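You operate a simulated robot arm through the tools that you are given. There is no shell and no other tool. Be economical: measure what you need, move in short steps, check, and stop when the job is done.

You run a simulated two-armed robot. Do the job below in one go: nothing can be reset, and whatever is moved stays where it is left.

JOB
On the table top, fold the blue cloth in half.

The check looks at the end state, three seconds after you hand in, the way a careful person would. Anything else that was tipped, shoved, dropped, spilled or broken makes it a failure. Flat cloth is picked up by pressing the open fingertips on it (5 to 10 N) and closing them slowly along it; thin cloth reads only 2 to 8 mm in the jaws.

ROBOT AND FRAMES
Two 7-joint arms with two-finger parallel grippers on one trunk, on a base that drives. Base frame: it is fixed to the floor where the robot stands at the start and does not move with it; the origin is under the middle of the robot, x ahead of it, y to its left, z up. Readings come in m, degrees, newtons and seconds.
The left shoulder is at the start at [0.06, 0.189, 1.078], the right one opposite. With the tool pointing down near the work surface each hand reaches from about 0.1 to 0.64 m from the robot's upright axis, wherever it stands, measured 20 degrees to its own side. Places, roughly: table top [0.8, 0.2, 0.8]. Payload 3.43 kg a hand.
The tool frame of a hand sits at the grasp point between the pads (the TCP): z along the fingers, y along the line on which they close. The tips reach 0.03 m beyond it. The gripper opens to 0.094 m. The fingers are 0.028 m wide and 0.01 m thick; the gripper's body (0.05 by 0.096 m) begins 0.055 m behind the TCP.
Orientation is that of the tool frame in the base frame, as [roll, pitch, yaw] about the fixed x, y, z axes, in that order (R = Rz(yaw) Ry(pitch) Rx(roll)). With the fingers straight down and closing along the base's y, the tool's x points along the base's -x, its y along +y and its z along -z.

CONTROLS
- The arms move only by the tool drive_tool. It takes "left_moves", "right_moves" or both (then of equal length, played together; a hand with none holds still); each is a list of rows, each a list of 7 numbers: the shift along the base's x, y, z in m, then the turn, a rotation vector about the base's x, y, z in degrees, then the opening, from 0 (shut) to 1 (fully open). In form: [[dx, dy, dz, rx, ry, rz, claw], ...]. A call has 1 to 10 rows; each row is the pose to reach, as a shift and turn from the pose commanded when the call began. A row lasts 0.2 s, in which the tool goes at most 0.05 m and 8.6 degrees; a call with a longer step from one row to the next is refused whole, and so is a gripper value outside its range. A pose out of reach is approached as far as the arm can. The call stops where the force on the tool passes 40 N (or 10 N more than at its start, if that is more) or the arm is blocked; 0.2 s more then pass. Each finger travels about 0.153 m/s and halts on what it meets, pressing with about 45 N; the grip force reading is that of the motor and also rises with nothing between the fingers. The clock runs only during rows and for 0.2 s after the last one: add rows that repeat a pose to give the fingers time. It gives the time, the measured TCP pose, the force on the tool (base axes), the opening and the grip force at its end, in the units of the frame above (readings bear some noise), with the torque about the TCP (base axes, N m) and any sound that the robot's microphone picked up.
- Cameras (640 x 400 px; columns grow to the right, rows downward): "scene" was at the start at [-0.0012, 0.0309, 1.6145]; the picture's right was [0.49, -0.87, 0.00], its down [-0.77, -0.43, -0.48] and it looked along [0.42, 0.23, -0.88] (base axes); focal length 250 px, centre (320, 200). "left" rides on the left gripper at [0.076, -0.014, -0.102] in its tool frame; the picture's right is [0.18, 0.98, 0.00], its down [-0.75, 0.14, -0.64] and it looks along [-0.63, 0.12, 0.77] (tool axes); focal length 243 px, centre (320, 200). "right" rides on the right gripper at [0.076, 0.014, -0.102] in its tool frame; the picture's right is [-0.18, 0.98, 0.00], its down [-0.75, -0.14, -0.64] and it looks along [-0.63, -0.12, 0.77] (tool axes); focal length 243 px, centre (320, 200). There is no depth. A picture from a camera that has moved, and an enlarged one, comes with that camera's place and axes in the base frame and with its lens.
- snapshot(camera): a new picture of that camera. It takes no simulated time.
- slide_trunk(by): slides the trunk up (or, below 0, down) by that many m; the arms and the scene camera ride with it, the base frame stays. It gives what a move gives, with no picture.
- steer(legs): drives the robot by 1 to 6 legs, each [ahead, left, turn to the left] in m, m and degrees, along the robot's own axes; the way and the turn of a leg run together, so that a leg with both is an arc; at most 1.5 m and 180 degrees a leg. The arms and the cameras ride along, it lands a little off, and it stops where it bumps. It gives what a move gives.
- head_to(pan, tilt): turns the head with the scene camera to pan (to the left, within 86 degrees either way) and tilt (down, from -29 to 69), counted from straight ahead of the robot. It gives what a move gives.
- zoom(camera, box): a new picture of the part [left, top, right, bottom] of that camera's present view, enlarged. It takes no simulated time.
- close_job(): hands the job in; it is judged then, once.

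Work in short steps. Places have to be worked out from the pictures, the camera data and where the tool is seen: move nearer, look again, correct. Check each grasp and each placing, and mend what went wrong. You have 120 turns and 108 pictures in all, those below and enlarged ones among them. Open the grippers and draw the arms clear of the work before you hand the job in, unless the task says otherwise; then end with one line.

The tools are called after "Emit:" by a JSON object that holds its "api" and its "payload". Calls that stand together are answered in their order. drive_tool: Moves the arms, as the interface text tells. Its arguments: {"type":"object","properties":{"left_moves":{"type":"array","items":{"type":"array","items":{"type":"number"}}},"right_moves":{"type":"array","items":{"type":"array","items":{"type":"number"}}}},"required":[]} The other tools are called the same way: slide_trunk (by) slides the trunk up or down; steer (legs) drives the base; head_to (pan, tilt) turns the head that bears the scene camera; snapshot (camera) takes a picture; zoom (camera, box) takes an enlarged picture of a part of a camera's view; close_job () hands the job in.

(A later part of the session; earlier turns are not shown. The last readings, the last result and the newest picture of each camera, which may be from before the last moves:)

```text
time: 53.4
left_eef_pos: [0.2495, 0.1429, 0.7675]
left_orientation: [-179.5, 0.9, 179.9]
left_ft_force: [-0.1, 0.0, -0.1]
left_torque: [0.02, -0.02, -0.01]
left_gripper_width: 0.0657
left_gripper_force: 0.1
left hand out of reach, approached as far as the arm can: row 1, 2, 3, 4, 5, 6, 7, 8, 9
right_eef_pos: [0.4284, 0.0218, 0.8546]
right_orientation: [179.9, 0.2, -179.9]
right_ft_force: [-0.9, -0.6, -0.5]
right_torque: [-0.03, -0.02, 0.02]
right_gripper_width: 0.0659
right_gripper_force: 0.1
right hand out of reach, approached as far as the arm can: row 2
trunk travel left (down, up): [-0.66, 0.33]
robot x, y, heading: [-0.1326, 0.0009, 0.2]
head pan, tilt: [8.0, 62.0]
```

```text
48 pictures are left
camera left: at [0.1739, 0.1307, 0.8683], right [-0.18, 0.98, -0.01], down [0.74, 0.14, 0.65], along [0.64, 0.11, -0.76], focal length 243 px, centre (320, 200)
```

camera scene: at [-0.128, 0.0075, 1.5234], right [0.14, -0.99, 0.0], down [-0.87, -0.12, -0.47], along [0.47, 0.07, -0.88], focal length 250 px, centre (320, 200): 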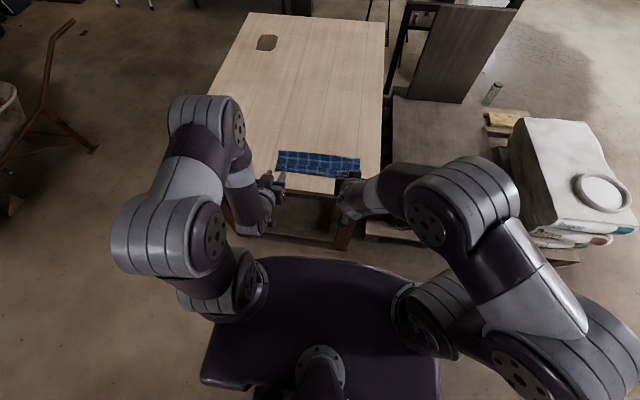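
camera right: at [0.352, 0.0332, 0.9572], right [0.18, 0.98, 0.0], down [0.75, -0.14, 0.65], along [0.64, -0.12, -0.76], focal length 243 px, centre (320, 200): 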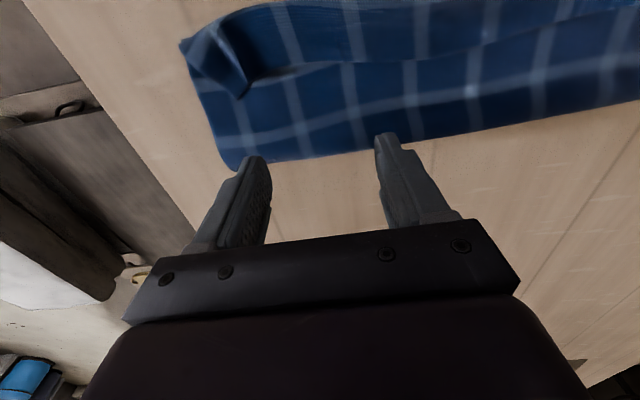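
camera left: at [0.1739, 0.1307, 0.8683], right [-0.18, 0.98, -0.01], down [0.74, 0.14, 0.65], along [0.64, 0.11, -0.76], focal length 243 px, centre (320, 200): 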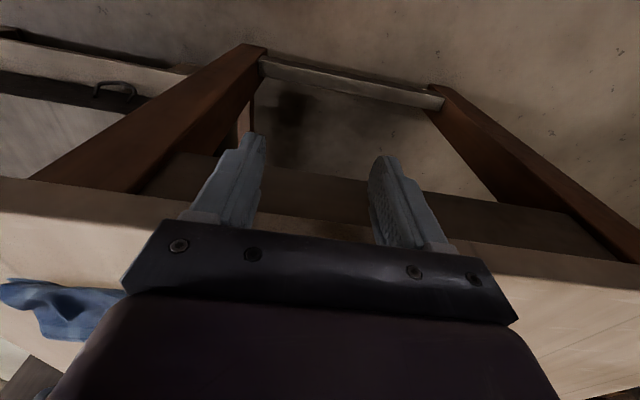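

The left hand got stuck low in front of the table edge; luckily nothing touched. I'll raise it straight up.

Emit:
{"api": "drive_tool", "payload": {"left_moves": [[-0.005, 0.005, 0.03, 0, 0, 0, 0.5], [-0.01, 0.015, 0.06, 0, 0, 0, 0.5], [-0.01, 0.03, 0.09, 0, 0, 0, 0.5], [-0.01, 0.05, 0.12, 0, 0, 0, 0.5], [-0.01, 0.07, 0.15, 0, 0, 0, 0.5], [-0.01, 0.07, 0.15, 0, 0, 0, 0.5]]}}

Emit:
{"api": "snapshot", "payload": {"camera": "scene"}}

```text
time: 54.8
left_eef_pos: [0.2455, 0.2129, 0.9253]
left_orientation: [180.0, -0.2, 179.9]
left_ft_force: [0.0, 0.3, -0.1]
left_torque: [0.02, 0.03, 0.0]
left_gripper_width: 0.0472
left_gripper_force: 0.1
left hand out of reach, approached as far as the arm can: row 1, 2, 3, 4
right_eef_pos: [0.43, 0.0203, 0.8531]
right_orientation: [179.8, 0.2, -179.9]
right_ft_force: [0.3, -0.3, -0.4]
right_torque: [0.02, 0.03, -0.02]
right_gripper_width: 0.0658
right_gripper_force: 0.1
trunk travel left (down, up): [-0.66, 0.33]
robot x, y, heading: [-0.1328, -0.0008, 0.2]
head pan, tilt: [8.0, 62.0]
```

```text
47 pictures are left
camera scene: at [-0.1249, 0.0072, 1.5235], right [0.14, -0.99, 0.0], down [-0.88, -0.12, -0.47], along [0.46, 0.07, -0.88], focal length 250 px, centre (320, 200)
```

scene: 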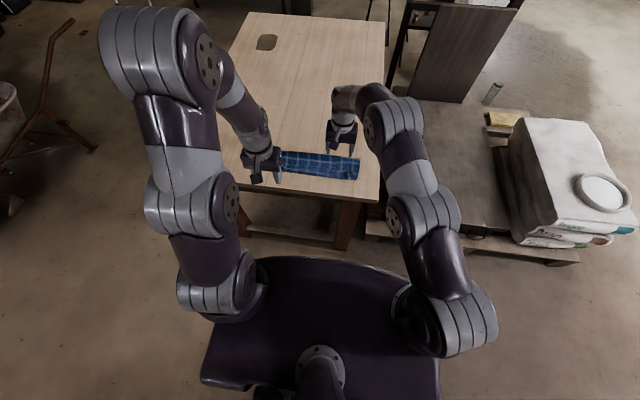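

It's recovered. Now the left goes to its hover beyond the cuff.

Emit:
{"api": "drive_tool", "payload": {"left_moves": [[0.04, -0.008, 0, 0, 0, 0, 0.7], [0.08, -0.018, 0, 0, 0, 0, 0.7], [0.12, -0.028, -0.005, 0, 0, 0, 0.7], [0.155, -0.038, -0.03, 0, 0, 0, 0.7], [0.183, -0.045, -0.06, 0, 0, 0, 0.7], [0.185, -0.045, -0.072, 0, 0, 0, 0.7], [0.185, -0.045, -0.072, 0, 0, 0, 0.7]]}}

Emit:
{"api": "snapshot", "payload": {"camera": "left"}}

```text
time: 56.4
left_eef_pos: [0.4331, 0.1676, 0.8504]
left_orientation: [179.9, 0.0, 179.8]
left_ft_force: [0.4, 0.6, 0.1]
left_torque: [-0.03, 0.03, -0.01]
left_gripper_width: 0.0659
left_gripper_force: 0.0
right_eef_pos: [0.4283, 0.0194, 0.8551]
right_orientation: [179.9, 0.2, -179.9]
right_ft_force: [0.2, -0.5, 0.1]
right_torque: [-0.02, -0.01, -0.04]
right_gripper_width: 0.0656
right_gripper_force: 0.0
trunk travel left (down, up): [-0.66, 0.33]
robot x, y, heading: [-0.1308, 0.0012, 0.3]
head pan, tilt: [8.0, 62.0]
```

```text
46 pictures are left
camera left: at [0.3574, 0.1552, 0.9522], right [-0.18, 0.98, 0.0], down [0.75, 0.14, 0.64], along [0.63, 0.12, -0.77], focal length 243 px, centre (320, 200)
```

left: 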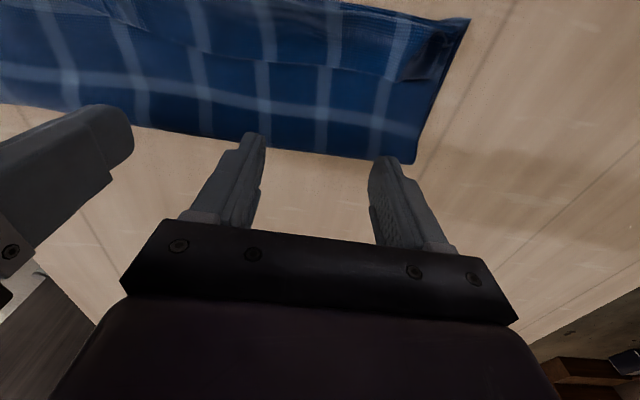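

Left view agrees: cuff edge x≈0.39, fold at x≈0.445–0.453. I'll lower the tips behind the cuff edge to just above the layers.

Emit:
{"api": "drive_tool", "payload": {"left_moves": [[-0.017, 0, -0.015, 0, 0, 0, 0.7], [-0.017, 0, -0.026, 0, 0, 0, 0.7], [-0.017, 0, -0.034, 0, 0, 0, 0.7], [-0.017, 0, -0.034, 0, 0, 0, 0.7]], "right_moves": [[-0.012, 0, -0.015, 0, 0, 0, 0.7], [-0.012, 0, -0.026, 0, 0, 0, 0.7], [-0.012, 0, -0.038, 0, 0, 0, 0.7], [-0.012, 0, -0.038, 0, 0, 0, 0.7]]}}

Emit:
{"api": "snapshot", "payload": {"camera": "left"}}

Emit:
{"api": "snapshot", "payload": {"camera": "right"}}

```text
time: 57.4
left_eef_pos: [0.4145, 0.1684, 0.8151]
left_orientation: [-180.0, 0.0, 179.8]
left_ft_force: [0.2, -0.7, -1.2]
left_torque: [0.02, 0.02, 0.04]
left_gripper_width: 0.0659
left_gripper_force: 0.1
right_eef_pos: [0.4159, 0.0183, 0.8158]
right_orientation: [179.9, 0.2, -179.8]
right_ft_force: [0.2, -1.1, -0.1]
right_torque: [-0.01, -0.01, -0.01]
right_gripper_width: 0.0655
right_gripper_force: 0.1
trunk travel left (down, up): [-0.66, 0.33]
robot x, y, heading: [-0.1338, 0.0007, 0.2]
head pan, tilt: [8.0, 62.0]
```

```text
45 pictures are left
camera left: at [0.3399, 0.1547, 0.918], right [-0.18, 0.98, 0.0], down [0.75, 0.14, 0.64], along [0.63, 0.12, -0.77], focal length 243 px, centre (320, 200)
```

left: 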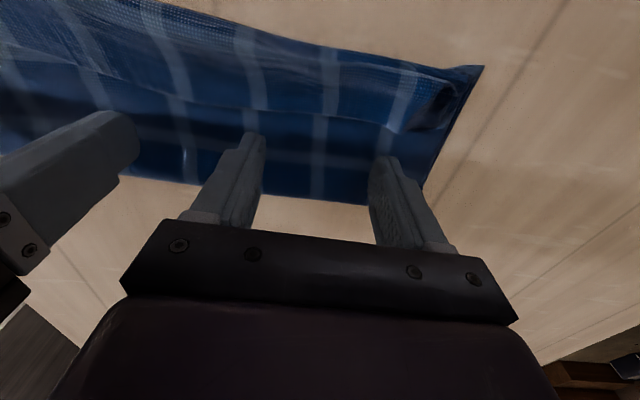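

```text
44 pictures are left
camera right: at [0.3404, 0.0314, 0.9182], right [0.18, 0.98, 0.0], down [0.75, -0.14, 0.65], along [0.63, -0.12, -0.76], focal length 243 px, centre (320, 200)
```

right: 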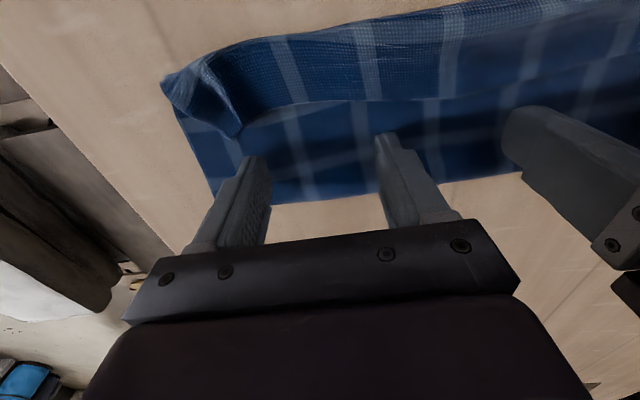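

The cuff flap stands slightly raised, so I'll sweep both hands toward me in small steps, rising a bit.

Emit:
{"api": "drive_tool", "payload": {"left_moves": [[-0.01, 0, 0, 0, 0, 0, 0.7], [-0.02, 0, 0.0, 0, 0, 0, 0.7], [-0.03, 0, 0.002, 0, 0, 0, 0.7], [-0.04, 0, 0.006, 0, 0, 0, 0.7], [-0.05, 0, 0.011, 0, 0, 0, 0.7]], "right_moves": [[-0.01, 0, 0, 0, 0, 0, 0.7], [-0.02, 0, 0.0, 0, 0, 0, 0.7], [-0.03, 0, 0.002, 0, 0, 0, 0.7], [-0.04, 0, 0.006, 0, 0, 0, 0.7], [-0.05, 0, 0.011, 0, 0, 0, 0.7]]}}

Emit:
{"api": "snapshot", "payload": {"camera": "left"}}

Emit:
{"api": "snapshot", "payload": {"camera": "right"}}

Emit:
{"api": "zoom", "payload": {"camera": "scene", "box": [250, 125, 394, 215]}}

```text
time: 58.6
left_eef_pos: [0.3647, 0.1683, 0.8268]
left_orientation: [180.0, -0.1, 179.9]
left_ft_force: [-0.8, 0.0, -0.3]
left_torque: [0.0, -0.02, -0.01]
left_gripper_width: 0.0654
left_gripper_force: 0.0
right_eef_pos: [0.3659, 0.0217, 0.8277]
right_orientation: [179.9, 0.4, -179.8]
right_ft_force: [-1.5, -0.1, 0.1]
right_torque: [0.0, -0.04, -0.03]
right_gripper_width: 0.0657
right_gripper_force: 0.0
trunk travel left (down, up): [-0.66, 0.33]
robot x, y, heading: [-0.1335, 0.0015, 0.6]
head pan, tilt: [8.0, 62.0]
```

```text
43 pictures are left
camera left: at [0.2889, 0.1544, 0.929], right [-0.18, 0.98, 0.0], down [0.75, 0.14, 0.64], along [0.63, 0.12, -0.77], focal length 243 px, centre (320, 200)
```

left: 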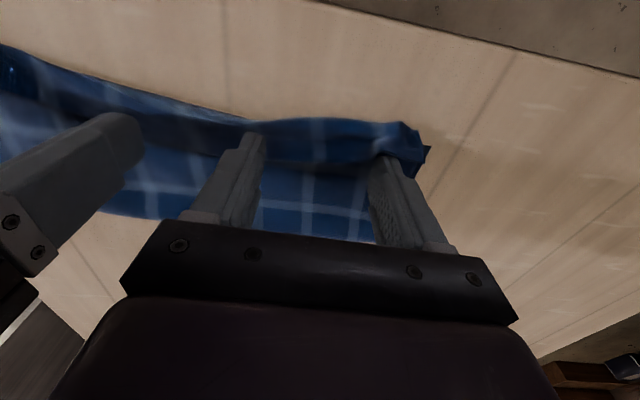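

```text
42 pictures are left
camera right: at [0.2896, 0.034, 0.9294], right [0.18, 0.98, 0.0], down [0.75, -0.14, 0.65], along [0.64, -0.12, -0.76], focal length 243 px, centre (320, 200)
```

right: 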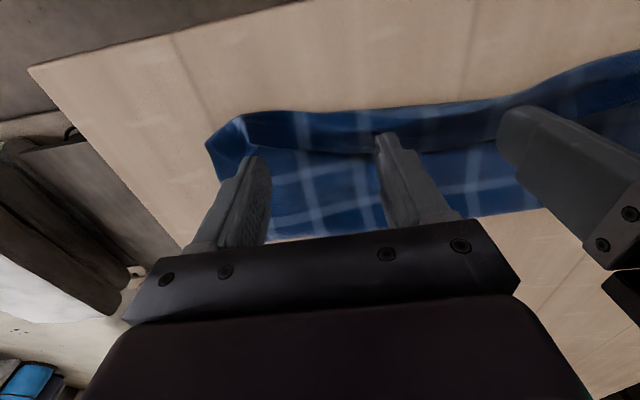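

```text
4.44 times, centred on (322, 170) of scene
camera zoom: at [-0.1283, 0.008, 1.5236], right [0.14, -0.99, 0.0], down [-0.87, -0.12, -0.47], along [0.47, 0.07, -0.88], focal length 1110 px, centre (311, 333)
```

zoom: 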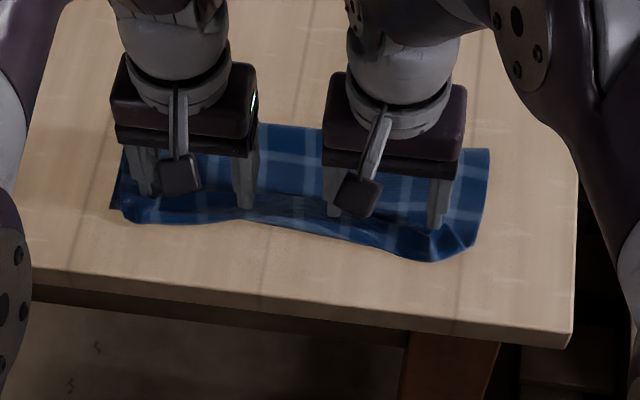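

The flap is standing up and tipping. I'll keep pushing toward me so it falls over.

Emit:
{"api": "drive_tool", "payload": {"left_moves": [[-0.01, 0, 0.002, 0, 0, 0, 0.7], [-0.02, 0, 0.003, 0, 0, 0, 0.7], [-0.03, 0, 0.003, 0, 0, 0, 0.7], [-0.04, 0, 0.0, 0, 0, 0, 0.7], [-0.045, 0, -0.004, 0, 0, 0, 0.7]], "right_moves": [[-0.01, 0, 0.002, 0, 0, 0, 0.7], [-0.02, 0, 0.003, 0, 0, 0, 0.7], [-0.03, 0, 0.003, 0, 0, 0, 0.7], [-0.04, 0, 0.0, 0, 0, 0, 0.7], [-0.045, 0, -0.004, 0, 0, 0, 0.7]]}}

Emit:
{"api": "snapshot", "payload": {"camera": "left"}}

Emit:
{"api": "snapshot", "payload": {"camera": "right"}}

Emit:
{"api": "zoom", "payload": {"camera": "scene", "box": [250, 125, 394, 215]}}

```text
time: 59.8
left_eef_pos: [0.3191, 0.1679, 0.8227]
left_orientation: [-180.0, 0.0, 179.8]
left_ft_force: [-0.8, -0.3, 0.2]
left_torque: [0.04, 0.02, -0.04]
left_gripper_width: 0.066
left_gripper_force: 0.0
right_eef_pos: [0.3226, 0.0209, 0.8217]
right_orientation: [179.9, 0.2, -179.9]
right_ft_force: [-0.1, -0.6, 0.0]
right_torque: [-0.01, -0.02, -0.04]
right_gripper_width: 0.0656
right_gripper_force: 0.2
trunk travel left (down, up): [-0.66, 0.33]
robot x, y, heading: [-0.1341, -0.0014, -0.0]
head pan, tilt: [8.0, 62.0]
```

```text
40 pictures are left
camera left: at [0.2444, 0.154, 0.9251], right [-0.18, 0.98, 0.0], down [0.75, 0.14, 0.64], along [0.63, 0.12, -0.77], focal length 243 px, centre (320, 200)
```

left: 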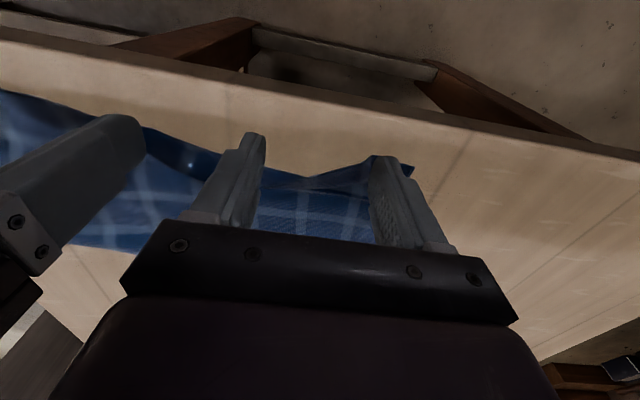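

```text
39 pictures are left
camera right: at [0.2462, 0.0335, 0.9246], right [0.18, 0.98, 0.0], down [0.75, -0.14, 0.64], along [0.63, -0.12, -0.76], focal length 243 px, centre (320, 200)
```

right: 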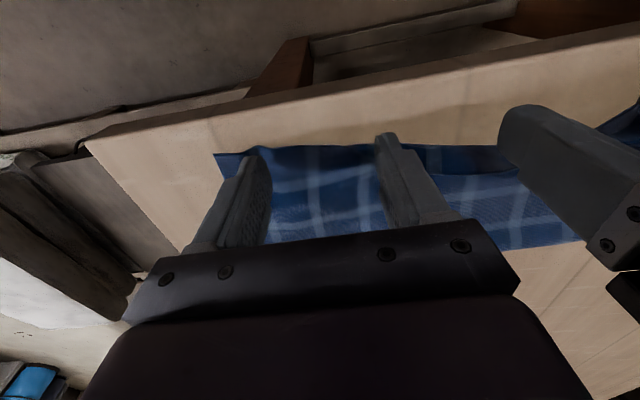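

```text
4.44 times, centred on (322, 170) of scene
camera zoom: at [-0.1272, 0.008, 1.5236], right [0.14, -0.99, 0.0], down [-0.87, -0.12, -0.47], along [0.46, 0.07, -0.88], focal length 1110 px, centre (311, 333)
```

zoom: 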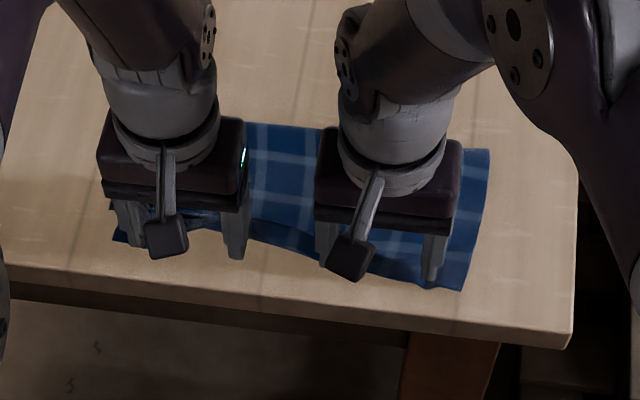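

The cuff has mostly flipped over. I'll raise the hands to look.

Emit:
{"api": "drive_tool", "payload": {"left_moves": [[-0.005, 0, 0.03, 0, 0, 0, 0.5], [-0.005, 0.02, 0.06, 0, 0, 0, 0.3], [-0.005, 0.05, 0.09, 0, 0, 0, 0.3], [-0.005, 0.07, 0.11, 0, 0, 0, 0.3]], "right_moves": [[-0.005, 0, 0.03, 0, 0, 0, 0.5], [-0.005, -0.02, 0.06, 0, 0, 0, 0.3], [-0.005, -0.05, 0.09, 0, 0, 0, 0.3], [-0.005, -0.09, 0.11, 0, 0, 0, 0.3]]}}

Emit:
{"api": "zoom", "payload": {"camera": "scene", "box": [250, 125, 394, 215]}}

Emit:
{"api": "snapshot", "payload": {"camera": "left"}}

Emit:
{"api": "snapshot", "payload": {"camera": "right"}}

```text
time: 60.8
left_eef_pos: [0.3113, 0.2346, 0.9328]
left_orientation: [-179.9, 0.0, 179.8]
left_ft_force: [0.3, 0.2, 0.0]
left_torque: [0.01, 0.02, -0.02]
left_gripper_width: 0.0281
left_gripper_force: 0.0
right_eef_pos: [0.314, -0.0679, 0.9332]
right_orientation: [179.8, 0.4, -179.9]
right_ft_force: [0.1, 0.8, -0.4]
right_torque: [-0.01, 0.01, -0.02]
right_gripper_width: 0.0282
right_gripper_force: 0.0
trunk travel left (down, up): [-0.66, 0.33]
robot x, y, heading: [-0.1339, -0.002, 0.1]
head pan, tilt: [8.0, 62.0]
```

```text
4.44 times, centred on (322, 170) of scene
camera zoom: at [-0.1284, 0.0069, 1.5235], right [0.14, -0.99, 0.0], down [-0.87, -0.12, -0.47], along [0.47, 0.07, -0.88], focal length 1110 px, centre (311, 333)
```

zoom: 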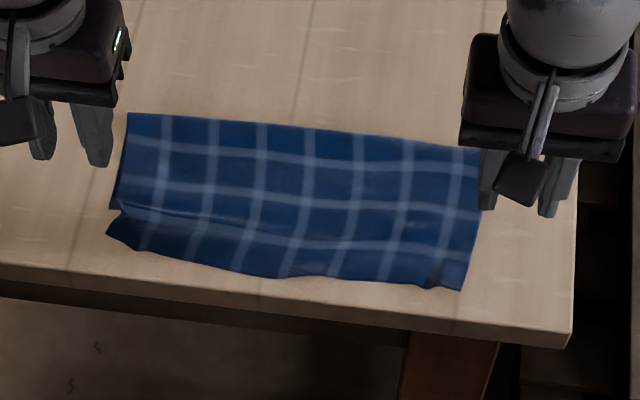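

```text
36 pictures are left
camera left: at [0.2374, 0.2218, 1.0349], right [-0.18, 0.98, 0.0], down [0.75, 0.14, 0.64], along [0.63, 0.12, -0.77], focal length 243 px, centre (320, 200)
```

left: 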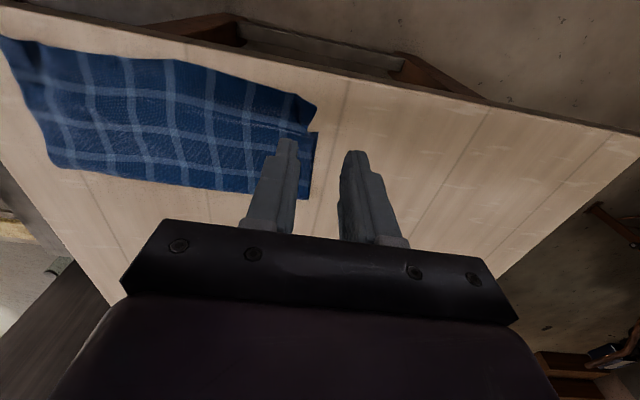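

```text
35 pictures are left
camera right: at [0.2382, -0.0553, 1.0347], right [0.18, 0.98, 0.0], down [0.75, -0.14, 0.65], along [0.64, -0.11, -0.76], focal length 243 px, centre (320, 200)
```

right: 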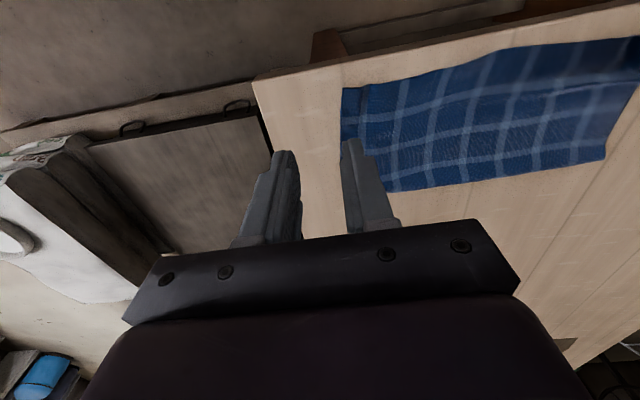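

Excellent: clean two layers, with the top overshooting the bottom edge by 2–4 cm. I'll regrip the top edge where it's a single layer and shift it forward to line up. Moving to a hover over the corners.

Emit:
{"api": "drive_tool", "payload": {"left_moves": [[0.008, -0.01, -0.035, 0, 0, 0, 0.3], [0.016, -0.02, -0.07, 0, 0, 0, 0.3], [0.023, -0.029, -0.1, 0, 0, 0, 0.3], [0.023, -0.029, -0.108, 0, 0, 0, 0.3], [0.023, -0.029, -0.108, 0, 0, 0, 0.3]], "right_moves": [[0.005, 0.02, -0.035, 0, 0, 0, 0.3], [0.01, 0.04, -0.06, 0, 0, 0, 0.3], [0.013, 0.056, -0.09, 0, 0, 0, 0.3], [0.013, 0.056, -0.108, 0, 0, 0, 0.3], [0.013, 0.056, -0.108, 0, 0, 0, 0.3]]}}

Emit:
{"api": "snapshot", "payload": {"camera": "left"}}

Emit:
{"api": "snapshot", "payload": {"camera": "right"}}

```text
time: 62.0
left_eef_pos: [0.3371, 0.2087, 0.823]
left_orientation: [180.0, 0.0, 180.0]
left_ft_force: [-0.1, 0.0, 0.5]
left_torque: [-0.03, 0.0, 0.02]
left_gripper_width: 0.028
left_gripper_force: 0.1
right_eef_pos: [0.329, -0.0136, 0.8247]
right_orientation: [180.0, 0.3, -179.9]
right_ft_force: [-0.2, -0.5, 0.9]
right_torque: [0.0, 0.0, 0.01]
right_gripper_width: 0.0281
right_gripper_force: 0.0
trunk travel left (down, up): [-0.66, 0.33]
robot x, y, heading: [-0.1319, -0.0053, 0.0]
head pan, tilt: [8.0, 62.0]
```

```text
34 pictures are left
camera left: at [0.2618, 0.1937, 0.9261], right [-0.18, 0.98, 0.0], down [0.75, 0.14, 0.64], along [0.63, 0.12, -0.77], focal length 243 px, centre (320, 200)
```

left: 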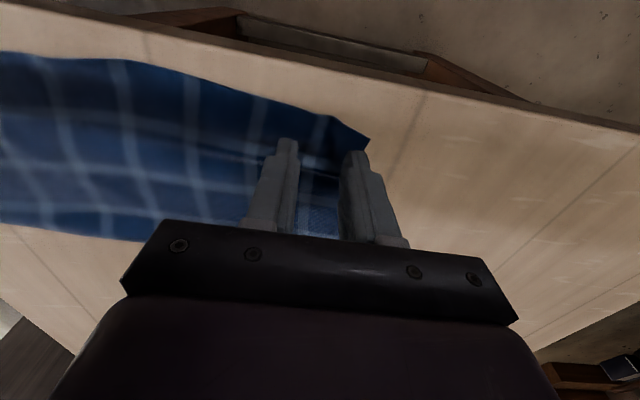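

```text
33 pictures are left
camera right: at [0.2538, -0.0007, 0.9267], right [0.18, 0.98, 0.0], down [0.75, -0.14, 0.65], along [0.64, -0.12, -0.76], focal length 243 px, centre (320, 200)
```

right: 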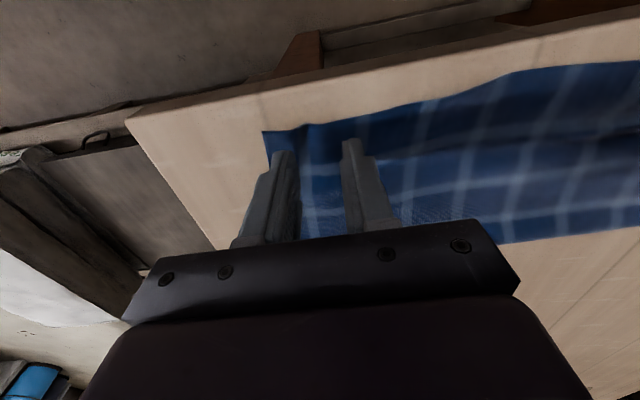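

Top corners are at (0.324,0.237) and (0.312,-0.048). I'll shift 8 mm toward me and go down to contact.

Emit:
{"api": "drive_tool", "payload": {"left_moves": [[-0.008, 0, -0.006, 0, 0, 0, 0.3], [-0.008, 0, -0.0105, 0, 0, 0, 0.3], [-0.008, 0, -0.0115, 0, 0, 0, 0.3], [-0.008, 0, -0.0115, 0, 0, 0, 0.3]], "right_moves": [[-0.008, 0, -0.006, 0, 0, 0, 0.3], [-0.008, 0, -0.0115, 0, 0, 0, 0.3], [-0.008, 0, -0.0125, 0, 0, 0, 0.3], [-0.008, 0, -0.0125, 0, 0, 0, 0.3]]}}

```text
time: 63.0
left_eef_pos: [0.3283, 0.2079, 0.8132]
left_orientation: [180.0, 0.0, 180.0]
left_ft_force: [-0.1, -0.2, 0.1]
left_torque: [0.0, 0.01, -0.03]
left_gripper_width: 0.0281
left_gripper_force: 0.1
right_eef_pos: [0.3211, -0.015, 0.8114]
right_orientation: [179.9, 0.4, -179.9]
right_ft_force: [1.3, 0.5, 5.3]
right_torque: [-0.07, 0.04, 0.01]
right_gripper_width: 0.0278
right_gripper_force: 0.1
trunk travel left (down, up): [-0.66, 0.33]
robot x, y, heading: [-0.1323, -0.0015, 0.0]
head pan, tilt: [8.0, 62.0]
```

Right is at 5 N. I'll lower the left 1.5 mm and the right 0.3 mm.

Emit:
{"api": "drive_tool", "payload": {"left_moves": [[0, 0, -0.001, 0, 0, 0, 0.3], [0, 0, -0.0014, 0, 0, 0, 0.3]], "right_moves": [[0, 0, -0.0002, 0, 0, 0, 0.3], [0, 0, -0.0003, 0, 0, 0, 0.3]]}}

```text
time: 63.6
left_eef_pos: [0.3282, 0.2077, 0.8111]
left_orientation: [180.0, 0.1, 179.8]
left_ft_force: [-0.3, 0.2, 4.4]
left_torque: [0.11, -0.02, 0.03]
left_gripper_width: 0.0282
left_gripper_force: 0.0
right_eef_pos: [0.3211, -0.0132, 0.8116]
right_orientation: [179.7, 0.4, 180.0]
right_ft_force: [2.7, -1.9, 12.3]
right_torque: [-0.22, 0.02, 0.06]
right_gripper_width: 0.0287
right_gripper_force: 0.2
trunk travel left (down, up): [-0.66, 0.33]
robot x, y, heading: [-0.1322, 0.0005, 0.1]
head pan, tilt: [8.0, 62.0]
```

Good contact. I'll add a touch on the left and close both slowly.

Emit:
{"api": "drive_tool", "payload": {"left_moves": [[0, 0, -0.0004, 0, 0, 0, 0.3], [0, 0, -0.0004, 0, 0, 0, 0.26], [0, 0, -0.0004, 0, 0, 0, 0.22], [0, 0, -0.0004, 0, 0, 0, 0.18], [0, 0, -0.0004, 0, 0, 0, 0.14], [0, 0, -0.0004, 0, 0, 0, 0.1], [0, 0, -0.0004, 0, 0, 0, 0.06], [0, 0, -0.0004, 0, 0, 0, 0.03], [0, 0, -0.0004, 0, 0, 0, 0], [0, 0, -0.0004, 0, 0, 0, 0]], "right_moves": [[0, 0, 0, 0, 0, 0, 0.3], [0, 0, 0, 0, 0, 0, 0.26], [0, 0, 0, 0, 0, 0, 0.22], [0, 0, 0, 0, 0, 0, 0.18], [0, 0, 0, 0, 0, 0, 0.14], [0, 0, 0, 0, 0, 0, 0.1], [0, 0, 0, 0, 0, 0, 0.06], [0, 0, 0, 0, 0, 0, 0.03], [0, 0, 0, 0, 0, 0, 0], [0, 0, 0, 0, 0, 0, 0]]}}

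Emit:
{"api": "zoom", "payload": {"camera": "scene", "box": [250, 125, 394, 215]}}

```text
time: 65.8
left_eef_pos: [0.3281, 0.2068, 0.8116]
left_orientation: [180.0, 0.1, 179.8]
left_ft_force: [-1.1, -13.1, 12.7]
left_torque: [-0.31, -0.03, 0.0]
left_gripper_width: 0.002
left_gripper_force: 36.3
right_eef_pos: [0.32, -0.0137, 0.8108]
right_orientation: [179.8, 0.4, -179.9]
right_ft_force: [-0.3, 14.4, 8.1]
right_torque: [0.4, 0.02, 0.07]
right_gripper_width: 0.0021
right_gripper_force: 36.3
trunk travel left (down, up): [-0.66, 0.33]
robot x, y, heading: [-0.135, -0.0003, 0.3]
head pan, tilt: [8.0, 62.0]
```

```text
4.44 times, centred on (322, 170) of scene
camera zoom: at [-0.13, 0.0075, 1.5236], right [0.14, -0.99, 0.0], down [-0.87, -0.12, -0.47], along [0.47, 0.07, -0.88], focal length 1110 px, centre (311, 333)
```

zoom: 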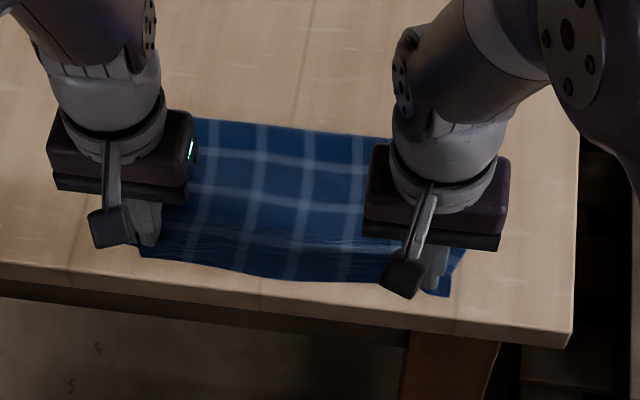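

Both edges are gripped. I'll lift and carry forward over the fold to roll the fold line to about x=0.475.

Emit:
{"api": "drive_tool", "payload": {"left_moves": [[0.008, 0, 0.035, 0, 0, 0, 0], [0.035, 0, 0.068, 0, 0, 0, 0], [0.07, 0, 0.095, 0, 0, 0, 0], [0.11, 0, 0.108, 0, 0, 0, 0], [0.155, 0, 0.107, 0, 0, 0, 0], [0.188, 0, 0.102, 0, 0, 0, 0], [0.188, 0, 0.102, 0, 0, 0, 0]], "right_moves": [[0.008, 0, 0.035, 0, 0, 0, 0], [0.035, 0, 0.068, 0, 0, 0, 0], [0.07, 0, 0.095, 0, 0, 0, 0], [0.112, 0, 0.108, 0, 0, 0, 0], [0.158, 0, 0.107, 0, 0, 0, 0], [0.194, 0, 0.102, 0, 0, 0, 0], [0.194, 0, 0.102, 0, 0, 0, 0]]}}

Emit:
{"api": "zoom", "payload": {"camera": "scene", "box": [250, 125, 394, 215]}}

Emit:
{"api": "snapshot", "payload": {"camera": "left"}}

```text
time: 67.4
left_eef_pos: [0.4609, 0.2038, 0.8885]
left_orientation: [-180.0, -0.1, 179.9]
left_ft_force: [-3.4, -34.2, 0.7]
left_torque: [-1.11, 0.09, -0.09]
left_gripper_width: 0.0019
left_gripper_force: 36.6
left hand out of reach, approached as far as the arm can: row 5, 6, 7
right_eef_pos: [0.4364, -0.0247, 0.8931]
right_orientation: [179.7, 0.1, -179.9]
right_ft_force: [2.6, 35.0, -1.4]
right_torque: [1.06, -0.07, 0.26]
right_gripper_width: 0.002
right_gripper_force: 37.0
right hand out of reach, approached as far as the arm can: row 4, 5, 6, 7
trunk travel left (down, up): [-0.66, 0.33]
robot x, y, heading: [-0.1331, -0.0019, 0.1]
head pan, tilt: [8.0, 62.0]
```

```text
4.44 times, centred on (322, 170) of scene
camera zoom: at [-0.1262, 0.008, 1.5236], right [0.14, -0.99, 0.0], down [-0.87, -0.12, -0.47], along [0.46, 0.07, -0.88], focal length 1110 px, centre (311, 333)
```

zoom: 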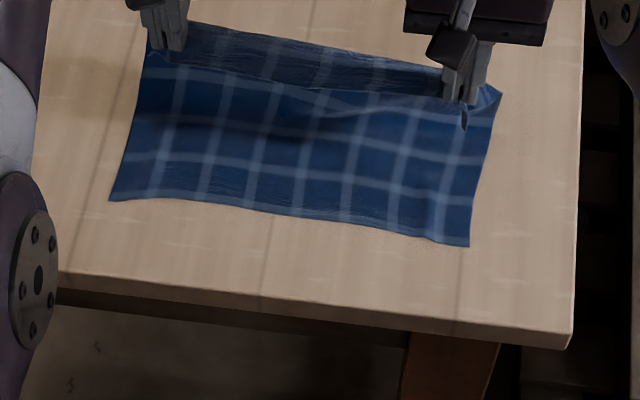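

```text
30 pictures are left
camera left: at [0.3856, 0.1902, 0.9916], right [-0.18, 0.98, 0.0], down [0.76, 0.14, 0.64], along [0.63, 0.11, -0.77], focal length 243 px, centre (320, 200)
```

left: 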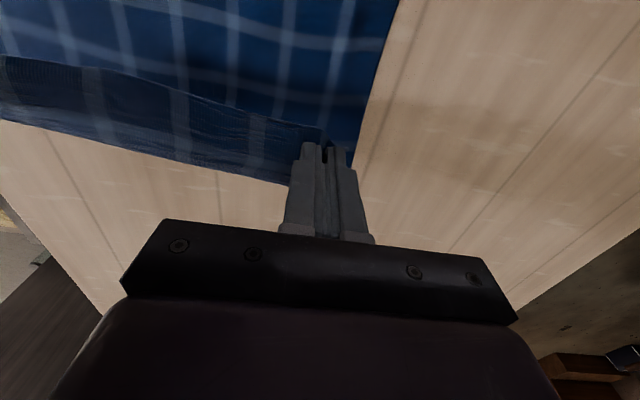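

The grips hold, but the hands pull apart (34 N) and reach is limited with the base back. I'll relax the spread, raise slightly, then drive forward 0.06 m.

Emit:
{"api": "drive_tool", "payload": {"left_moves": [[0, -0.003, 0.008, 0, 0, 0, 0], [-0.003, -0.003, 0.015, 0, 0, 0, 0]], "right_moves": [[0, 0.004, 0.008, 0, 0, 0, 0], [0.0, 0.008, 0.013, 0, 0, 0, 0]]}}

Emit:
{"api": "steer", "payload": {"legs": [[0.06, 0, 0]]}}

Emit:
{"api": "zoom", "payload": {"camera": "scene", "box": [250, 125, 394, 215]}}

```text
time: 68.0
left_eef_pos: [0.4528, 0.203, 0.9039]
left_orientation: [180.0, 0.2, 179.8]
left_ft_force: [-1.3, -17.4, 0.1]
left_torque: [-0.54, 0.06, -0.07]
left_gripper_width: 0.0018
left_gripper_force: 36.6
right_eef_pos: [0.4281, -0.0206, 0.9036]
right_orientation: [179.9, 0.3, -179.9]
right_ft_force: [0.6, 18.3, 0.7]
right_torque: [0.56, -0.08, 0.11]
right_gripper_width: 0.0021
right_gripper_force: 37.2
right hand out of reach, approached as far as the arm can: row 1, 2
trunk travel left (down, up): [-0.66, 0.33]
robot x, y, heading: [-0.1321, 0.0017, -0.1]
head pan, tilt: [8.0, 62.0]
```

```text
time: 69.0
left_eef_pos: [0.5153, 0.2034, 0.9025]
left_orientation: [180.0, 0.0, 179.8]
left_ft_force: [-0.9, -13.4, -0.9]
left_torque: [-0.45, 0.1, -0.04]
left_gripper_width: 0.0019
left_gripper_force: 37.1
right_eef_pos: [0.4898, -0.0197, 0.9034]
right_orientation: [179.9, 0.3, -179.8]
right_ft_force: [1.8, 14.7, -0.9]
right_torque: [0.41, -0.04, 0.11]
right_gripper_width: 0.0023
right_gripper_force: 36.6
trunk travel left (down, up): [-0.66, 0.33]
robot x, y, heading: [-0.0716, -0.0007, -0.2]
head pan, tilt: [8.0, 62.0]
```

```text
4.44 times, centred on (322, 170) of scene
camera zoom: at [-0.0651, 0.0081, 1.5236], right [0.14, -0.99, 0.0], down [-0.87, -0.12, -0.47], along [0.46, 0.07, -0.88], focal length 1110 px, centre (311, 333)
```

zoom: 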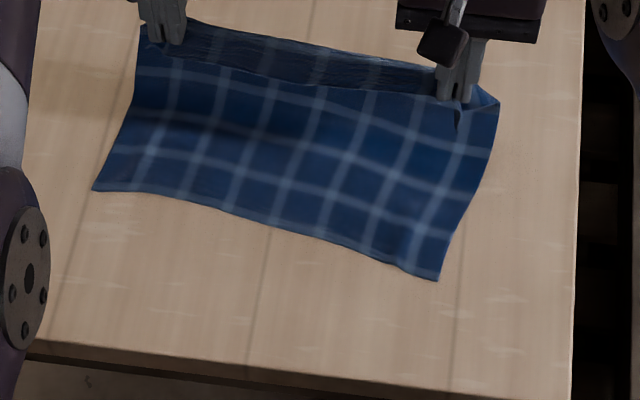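

The bottom layer slid along and turned slightly; its edge now runs from (0.428,0.261) to (0.382,-0.023). I'll just align to its new position and lay the top edge back on an arc toward it, pausing partway.

Emit:
{"api": "drive_tool", "payload": {"left_moves": [[-0.016, 0.008, -0.003, 0, 0, 0, 0], [-0.032, 0.015, -0.0085, 0, 0, 0, 0], [-0.046, 0.018, -0.02, 0, 0, 0, 0], [-0.056, 0.02, -0.0335, 0, 0, 0, 0], [-0.07, 0.021, -0.0555, 0, 0, 0, 0], [-0.07, 0.021, -0.0555, 0, 0, 0, 0]], "right_moves": [[-0.022, 0.009, -0.003, 0, 0, 0, 0], [-0.043, 0.017, -0.009, 0, 0, 0, 0], [-0.056, 0.02, -0.02, 0, 0, 0, 0], [-0.067, 0.022, -0.034, 0, 0, 0, 0], [-0.081, 0.024, -0.056, 0, 0, 0, 0], [-0.081, 0.024, -0.056, 0, 0, 0, 0]]}}

Emit:
{"api": "zoom", "payload": {"camera": "scene", "box": [250, 125, 394, 215]}}

Emit:
{"api": "snapshot", "payload": {"camera": "left"}}

Emit:
{"api": "snapshot", "payload": {"camera": "right"}}

```text
time: 70.4
left_eef_pos: [0.4453, 0.2238, 0.8488]
left_orientation: [179.9, 0.1, 179.7]
left_ft_force: [-1.7, -8.3, 0.5]
left_torque: [-0.24, 0.03, -0.02]
left_gripper_width: 0.0021
left_gripper_force: 36.5
right_eef_pos: [0.4082, 0.0043, 0.8479]
right_orientation: [179.9, 0.4, -179.9]
right_ft_force: [1.3, 8.3, -0.7]
right_torque: [0.27, -0.07, 0.03]
right_gripper_width: 0.0021
right_gripper_force: 37.3
trunk travel left (down, up): [-0.66, 0.33]
robot x, y, heading: [-0.0689, 0.0043, 0.1]
head pan, tilt: [8.0, 62.0]
```

```text
4.44 times, centred on (322, 170) of scene
camera zoom: at [-0.0671, 0.0079, 1.5236], right [0.14, -0.99, 0.0], down [-0.87, -0.12, -0.47], along [0.46, 0.07, -0.88], focal length 1110 px, centre (311, 333)
```

zoom: 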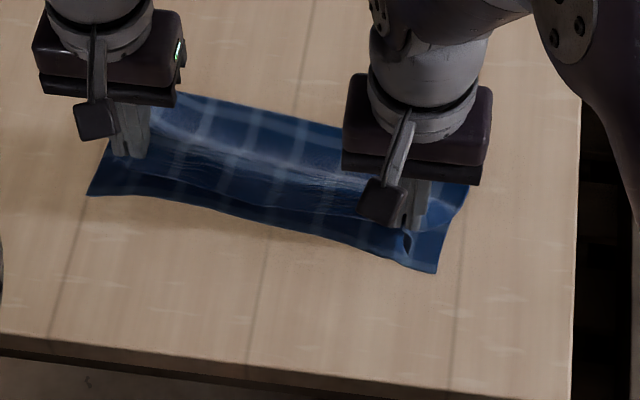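

```text
27 pictures are left
camera left: at [0.3695, 0.2092, 0.9508], right [-0.18, 0.98, 0.0], down [0.75, 0.14, 0.64], along [0.63, 0.12, -0.77], focal length 243 px, centre (320, 200)
```

left: 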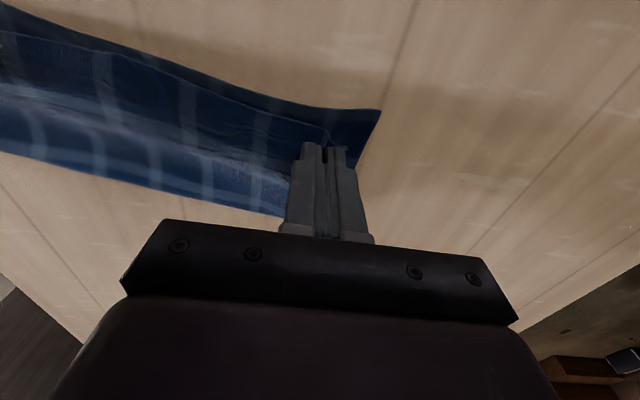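

```text
26 pictures are left
camera right: at [0.333, 0.0183, 0.9502], right [0.18, 0.98, 0.0], down [0.75, -0.14, 0.65], along [0.64, -0.12, -0.76], focal length 243 px, centre (320, 200)
```

right: 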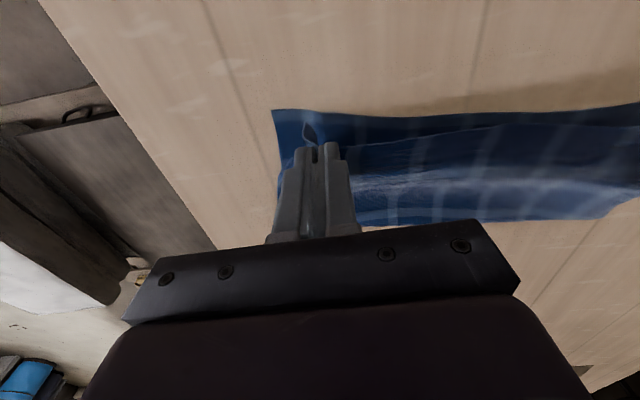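

The bottom corners are D(0.422,0.261) and C(0.388,-0.026). I'll lower the top edge to match, then open slowly.

Emit:
{"api": "drive_tool", "payload": {"left_moves": [[-0.006, 0.001, -0.01, 0, 0, 0, 0], [-0.011, 0.002, -0.02, 0, 0, 0, 0], [-0.015, 0.003, -0.0305, 0, 0, 0, 0], [-0.015, 0.003, -0.033, 0, 0, 0, 0], [-0.015, 0.003, -0.033, 0, 0, 0, 0.06], [-0.015, 0.003, -0.033, 0, 0, 0, 0.12], [-0.015, 0.003, -0.033, 0, 0, 0, 0.2], [-0.015, 0.003, -0.033, 0, 0, 0, 0.3], [-0.015, 0.003, -0.033, 0, 0, 0, 0.38], [-0.015, 0.003, -0.033, 0, 0, 0, 0.38]], "right_moves": [[-0.002, 0, -0.01, 0, 0, 0, 0], [-0.004, -0.001, -0.02, 0, 0, 0, 0], [-0.006, -0.001, -0.03, 0, 0, 0, 0], [-0.006, -0.001, -0.0325, 0, 0, 0, 0], [-0.006, -0.001, -0.0325, 0, 0, 0, 0.06], [-0.006, -0.001, -0.0325, 0, 0, 0, 0.12], [-0.006, -0.001, -0.0325, 0, 0, 0, 0.2], [-0.006, -0.001, -0.0325, 0, 0, 0, 0.3], [-0.006, -0.001, -0.0325, 0, 0, 0, 0.38], [-0.006, -0.001, -0.0325, 0, 0, 0, 0.38]]}}

Emit:
{"api": "drive_tool", "payload": {"left_moves": [[0, 0, 0.015, 0, 0, 0, 0.38], [0, 0, 0.04, 0, 0, 0, 0.38], [0, 0.03, 0.07, 0, 0, 0, 0.3], [0, 0.06, 0.1, 0, 0, 0, 0.3]], "right_moves": [[0, 0, 0.015, 0, 0, 0, 0.38], [0, 0, 0.04, 0, 0, 0, 0.38], [0, -0.03, 0.07, 0, 0, 0, 0.3], [0, -0.06, 0.1, 0, 0, 0, 0.3]]}}

Emit:
{"api": "zoom", "payload": {"camera": "scene", "box": [250, 125, 394, 215]}}

Emit:
{"api": "snapshot", "payload": {"camera": "right"}}

Emit:
{"api": "snapshot", "payload": {"camera": "left"}}

```text
time: 72.6
left_eef_pos: [0.4293, 0.2247, 0.8146]
left_orientation: [180.0, 0.0, 179.8]
left_ft_force: [-0.1, -0.3, -0.1]
left_torque: [-0.04, 0.0, -0.02]
left_gripper_width: 0.0357
left_gripper_force: 0.1
right_eef_pos: [0.401, 0.0043, 0.8156]
right_orientation: [179.9, 0.2, -179.8]
right_ft_force: [0.0, -0.6, 0.3]
right_torque: [0.01, -0.02, 0.0]
right_gripper_width: 0.0358
right_gripper_force: 0.1
trunk travel left (down, up): [-0.66, 0.33]
robot x, y, heading: [-0.0758, 0.0032, 0.1]
head pan, tilt: [8.0, 62.0]
```

```text
time: 73.6
left_eef_pos: [0.4271, 0.2864, 0.9176]
left_orientation: [180.0, 0.1, 179.7]
left_ft_force: [-0.1, -0.1, -0.4]
left_torque: [-0.02, -0.02, 0.03]
left_gripper_width: 0.0283
left_gripper_force: 0.1
right_eef_pos: [0.4009, -0.0582, 0.915]
right_orientation: [179.9, 0.3, -179.8]
right_ft_force: [-0.1, -0.4, 0.3]
right_torque: [0.02, 0.01, -0.01]
right_gripper_width: 0.0282
right_gripper_force: 0.0
trunk travel left (down, up): [-0.66, 0.33]
robot x, y, heading: [-0.0721, -0.003, 0.0]
head pan, tilt: [8.0, 62.0]
```

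```text
4.44 times, centred on (322, 170) of scene
camera zoom: at [-0.0684, 0.0078, 1.5235], right [0.14, -0.99, 0.0], down [-0.87, -0.12, -0.47], along [0.47, 0.07, -0.88], focal length 1110 px, centre (311, 333)
```

zoom: 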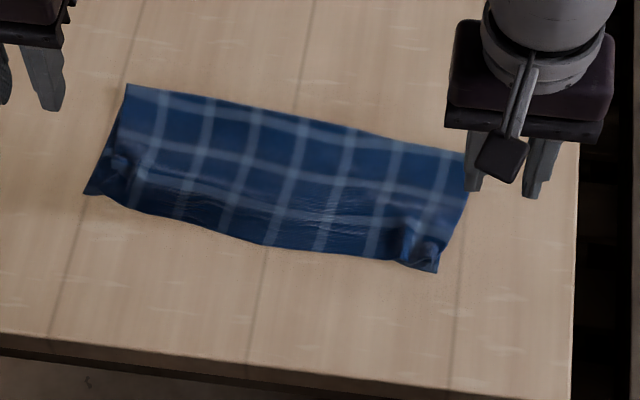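

```text
24 pictures are left
camera right: at [0.3247, -0.0458, 1.0174], right [0.18, 0.98, 0.0], down [0.75, -0.14, 0.65], along [0.64, -0.12, -0.76], focal length 243 px, centre (320, 200)
```

right: 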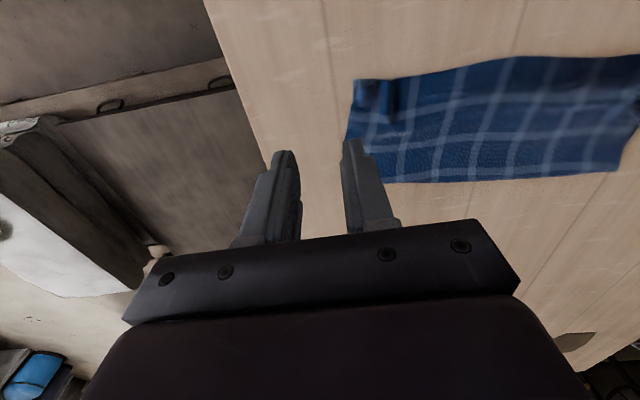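

```text
23 pictures are left
camera left: at [0.352, 0.273, 1.0192], right [-0.18, 0.98, 0.0], down [0.75, 0.14, 0.64], along [0.63, 0.12, -0.77], focal length 243 px, centre (320, 200)
```

left: 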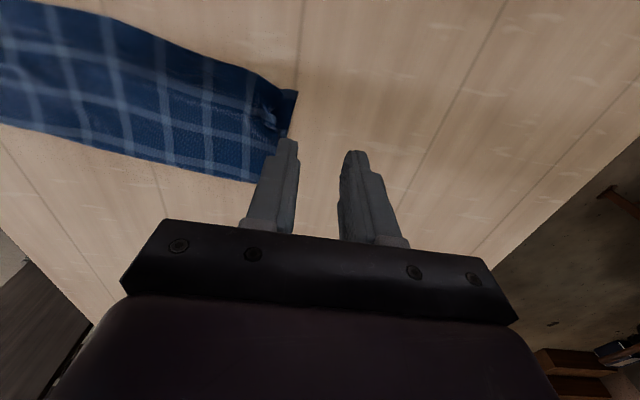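

The edges match well and the fold depth is 0.116 m, which is half of 0.239. Only two small pinch ridges remain near the corners. I'll press on them with closed tips and spread them outward.

Emit:
{"api": "drive_tool", "payload": {"left_moves": [[0.005, -0.02, -0.03, 0, 0, 0, 0], [0.01, -0.04, -0.055, 0, 0, 0, 0], [0.013, -0.054, -0.085, 0, 0, 0, 0], [0.013, -0.054, -0.1, 0, 0, 0, 0], [0.013, -0.054, -0.103, 0, 0, 0, 0], [0.013, -0.054, -0.103, 0, 0, 0, 0]], "right_moves": [[0.004, 0.02, -0.03, 0, 0, 0, 0], [0.008, 0.045, -0.055, 0, 0, 0, 0], [0.01, 0.063, -0.085, 0, 0, 0, 0], [0.01, 0.063, -0.098, 0, 0, 0, 0], [0.01, 0.063, -0.101, 0, 0, 0, 0], [0.01, 0.063, -0.101, 0, 0, 0, 0]]}}

```text
time: 75.0
left_eef_pos: [0.4405, 0.2345, 0.8129]
left_orientation: [180.0, 0.2, 179.9]
left_ft_force: [0.0, 0.2, 4.1]
left_torque: [0.03, -0.04, -0.01]
left_gripper_width: 0.0
left_gripper_force: 33.3
right_eef_pos: [0.4125, 0.0068, 0.8144]
right_orientation: [179.9, 0.3, -179.9]
right_ft_force: [0.3, 0.7, -0.5]
right_torque: [0.01, 0.01, -0.03]
right_gripper_width: 0.0003
right_gripper_force: 32.8
trunk travel left (down, up): [-0.66, 0.33]
robot x, y, heading: [-0.0753, 0.0003, 0.1]
head pan, tilt: [8.0, 62.0]
```

The left is in contact at 4 N and the right is about 1–2 mm above. I'll lower the right, then spread outward slowly.

Emit:
{"api": "drive_tool", "payload": {"left_moves": [[0, 0, -0.0002, 0, 0, 0, 0], [0, 0, -0.0002, 0, 0, 0, 0], [0, 0.002, -0.0002, 0, 0, 0, 0.04], [0, 0.004, -0.0002, 0, 0, 0, 0.08], [0, 0.006, -0.0002, 0, 0, 0, 0.12], [0, 0.008, -0.0002, 0, 0, 0, 0.16], [0, 0.01, -0.0002, 0, 0, 0, 0.2], [0, 0.012, -0.0002, 0, 0, 0, 0.24], [0, 0.014, -0.0002, 0, 0, 0, 0.28], [0, 0.014, -0.0002, 0, 0, 0, 0.28]], "right_moves": [[0, 0, -0.0015, 0, 0, 0, 0], [0, 0, -0.0018, 0, 0, 0, 0], [0, -0.002, -0.0018, 0, 0, 0, 0.04], [0, -0.004, -0.0018, 0, 0, 0, 0.08], [0, -0.006, -0.0018, 0, 0, 0, 0.12], [0, -0.008, -0.0018, 0, 0, 0, 0.16], [0, -0.01, -0.0018, 0, 0, 0, 0.2], [0, -0.012, -0.0018, 0, 0, 0, 0.24], [0, -0.014, -0.0018, 0, 0, 0, 0.28], [0, -0.014, -0.0018, 0, 0, 0, 0.28]]}}

Emit:
{"api": "drive_tool", "payload": {"left_moves": [[0, 0, 0.015, 0, 0, 0, 0.28], [0, 0, 0.04, 0, 0, 0, 0.28], [0, 0.02, 0.07, 0, 0, 0, 0.28], [0, 0.05, 0.1, 0, 0, 0, 0.28]], "right_moves": [[0, 0, 0.015, 0, 0, 0, 0.28], [0, 0, 0.04, 0, 0, 0, 0.28], [0, -0.03, 0.07, 0, 0, 0, 0.28], [0, -0.07, 0.1, 0, 0, 0, 0.28]]}}

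Emit:
{"api": "zoom", "payload": {"camera": "scene", "box": [250, 125, 394, 215]}}

Emit:
{"api": "zoom", "payload": {"camera": "right", "box": [300, 20, 640, 220]}}

```text
time: 77.2
left_eef_pos: [0.443, 0.2459, 0.8138]
left_orientation: [179.8, 0.1, 179.9]
left_ft_force: [-0.1, -1.9, 6.7]
left_torque: [0.03, -0.02, -0.06]
left_gripper_width: 0.0254
left_gripper_force: 0.0
right_eef_pos: [0.411, -0.0091, 0.8135]
right_orientation: [179.9, 0.3, -179.9]
right_ft_force: [0.3, 0.3, 0.4]
right_torque: [0.03, -0.01, -0.03]
right_gripper_width: 0.0261
right_gripper_force: 0.6
trunk travel left (down, up): [-0.66, 0.33]
robot x, y, heading: [-0.0716, -0.0009, 0.0]
head pan, tilt: [8.0, 62.0]
```

```text
time: 78.2
left_eef_pos: [0.4393, 0.2998, 0.9097]
left_orientation: [-180.0, 0.1, 179.8]
left_ft_force: [-0.6, 0.2, 0.8]
left_torque: [0.0, -0.02, 0.01]
left_gripper_width: 0.0262
left_gripper_force: 0.0
right_eef_pos: [0.4148, -0.0785, 0.91]
right_orientation: [180.0, 0.3, -180.0]
right_ft_force: [0.3, 0.1, -0.5]
right_torque: [-0.01, 0.01, 0.02]
right_gripper_width: 0.0262
right_gripper_force: 0.0
trunk travel left (down, up): [-0.66, 0.33]
robot x, y, heading: [-0.0745, 0.0025, 0.3]
head pan, tilt: [8.0, 62.0]
```

```text
4.44 times, centred on (322, 170) of scene
camera zoom: at [-0.0681, 0.0075, 1.5235], right [0.14, -0.99, 0.0], down [-0.87, -0.12, -0.47], along [0.47, 0.07, -0.88], focal length 1110 px, centre (311, 333)
```

zoom: 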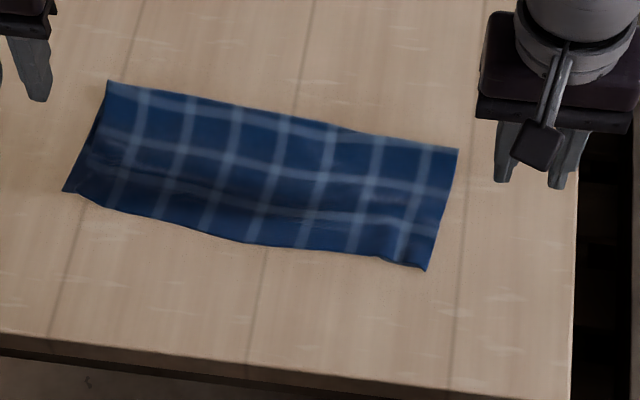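

```text
1.88 times, centred on (470, 120) of right
camera zoom: at [0.339, -0.0652, 1.0125], right [0.18, 0.98, 0.0], down [0.75, -0.14, 0.65], along [0.63, -0.12, -0.76], focal length 457 px, centre (38, 351)
```

zoom: 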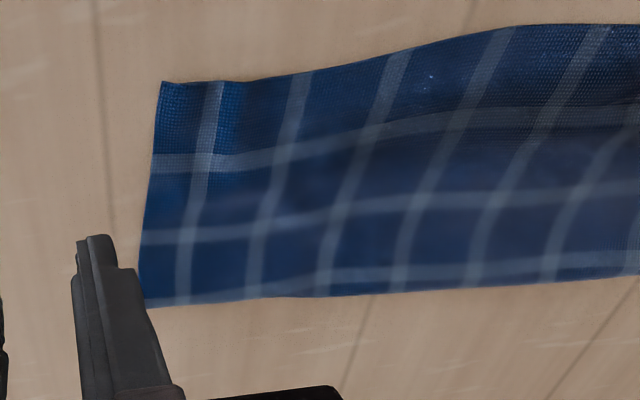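

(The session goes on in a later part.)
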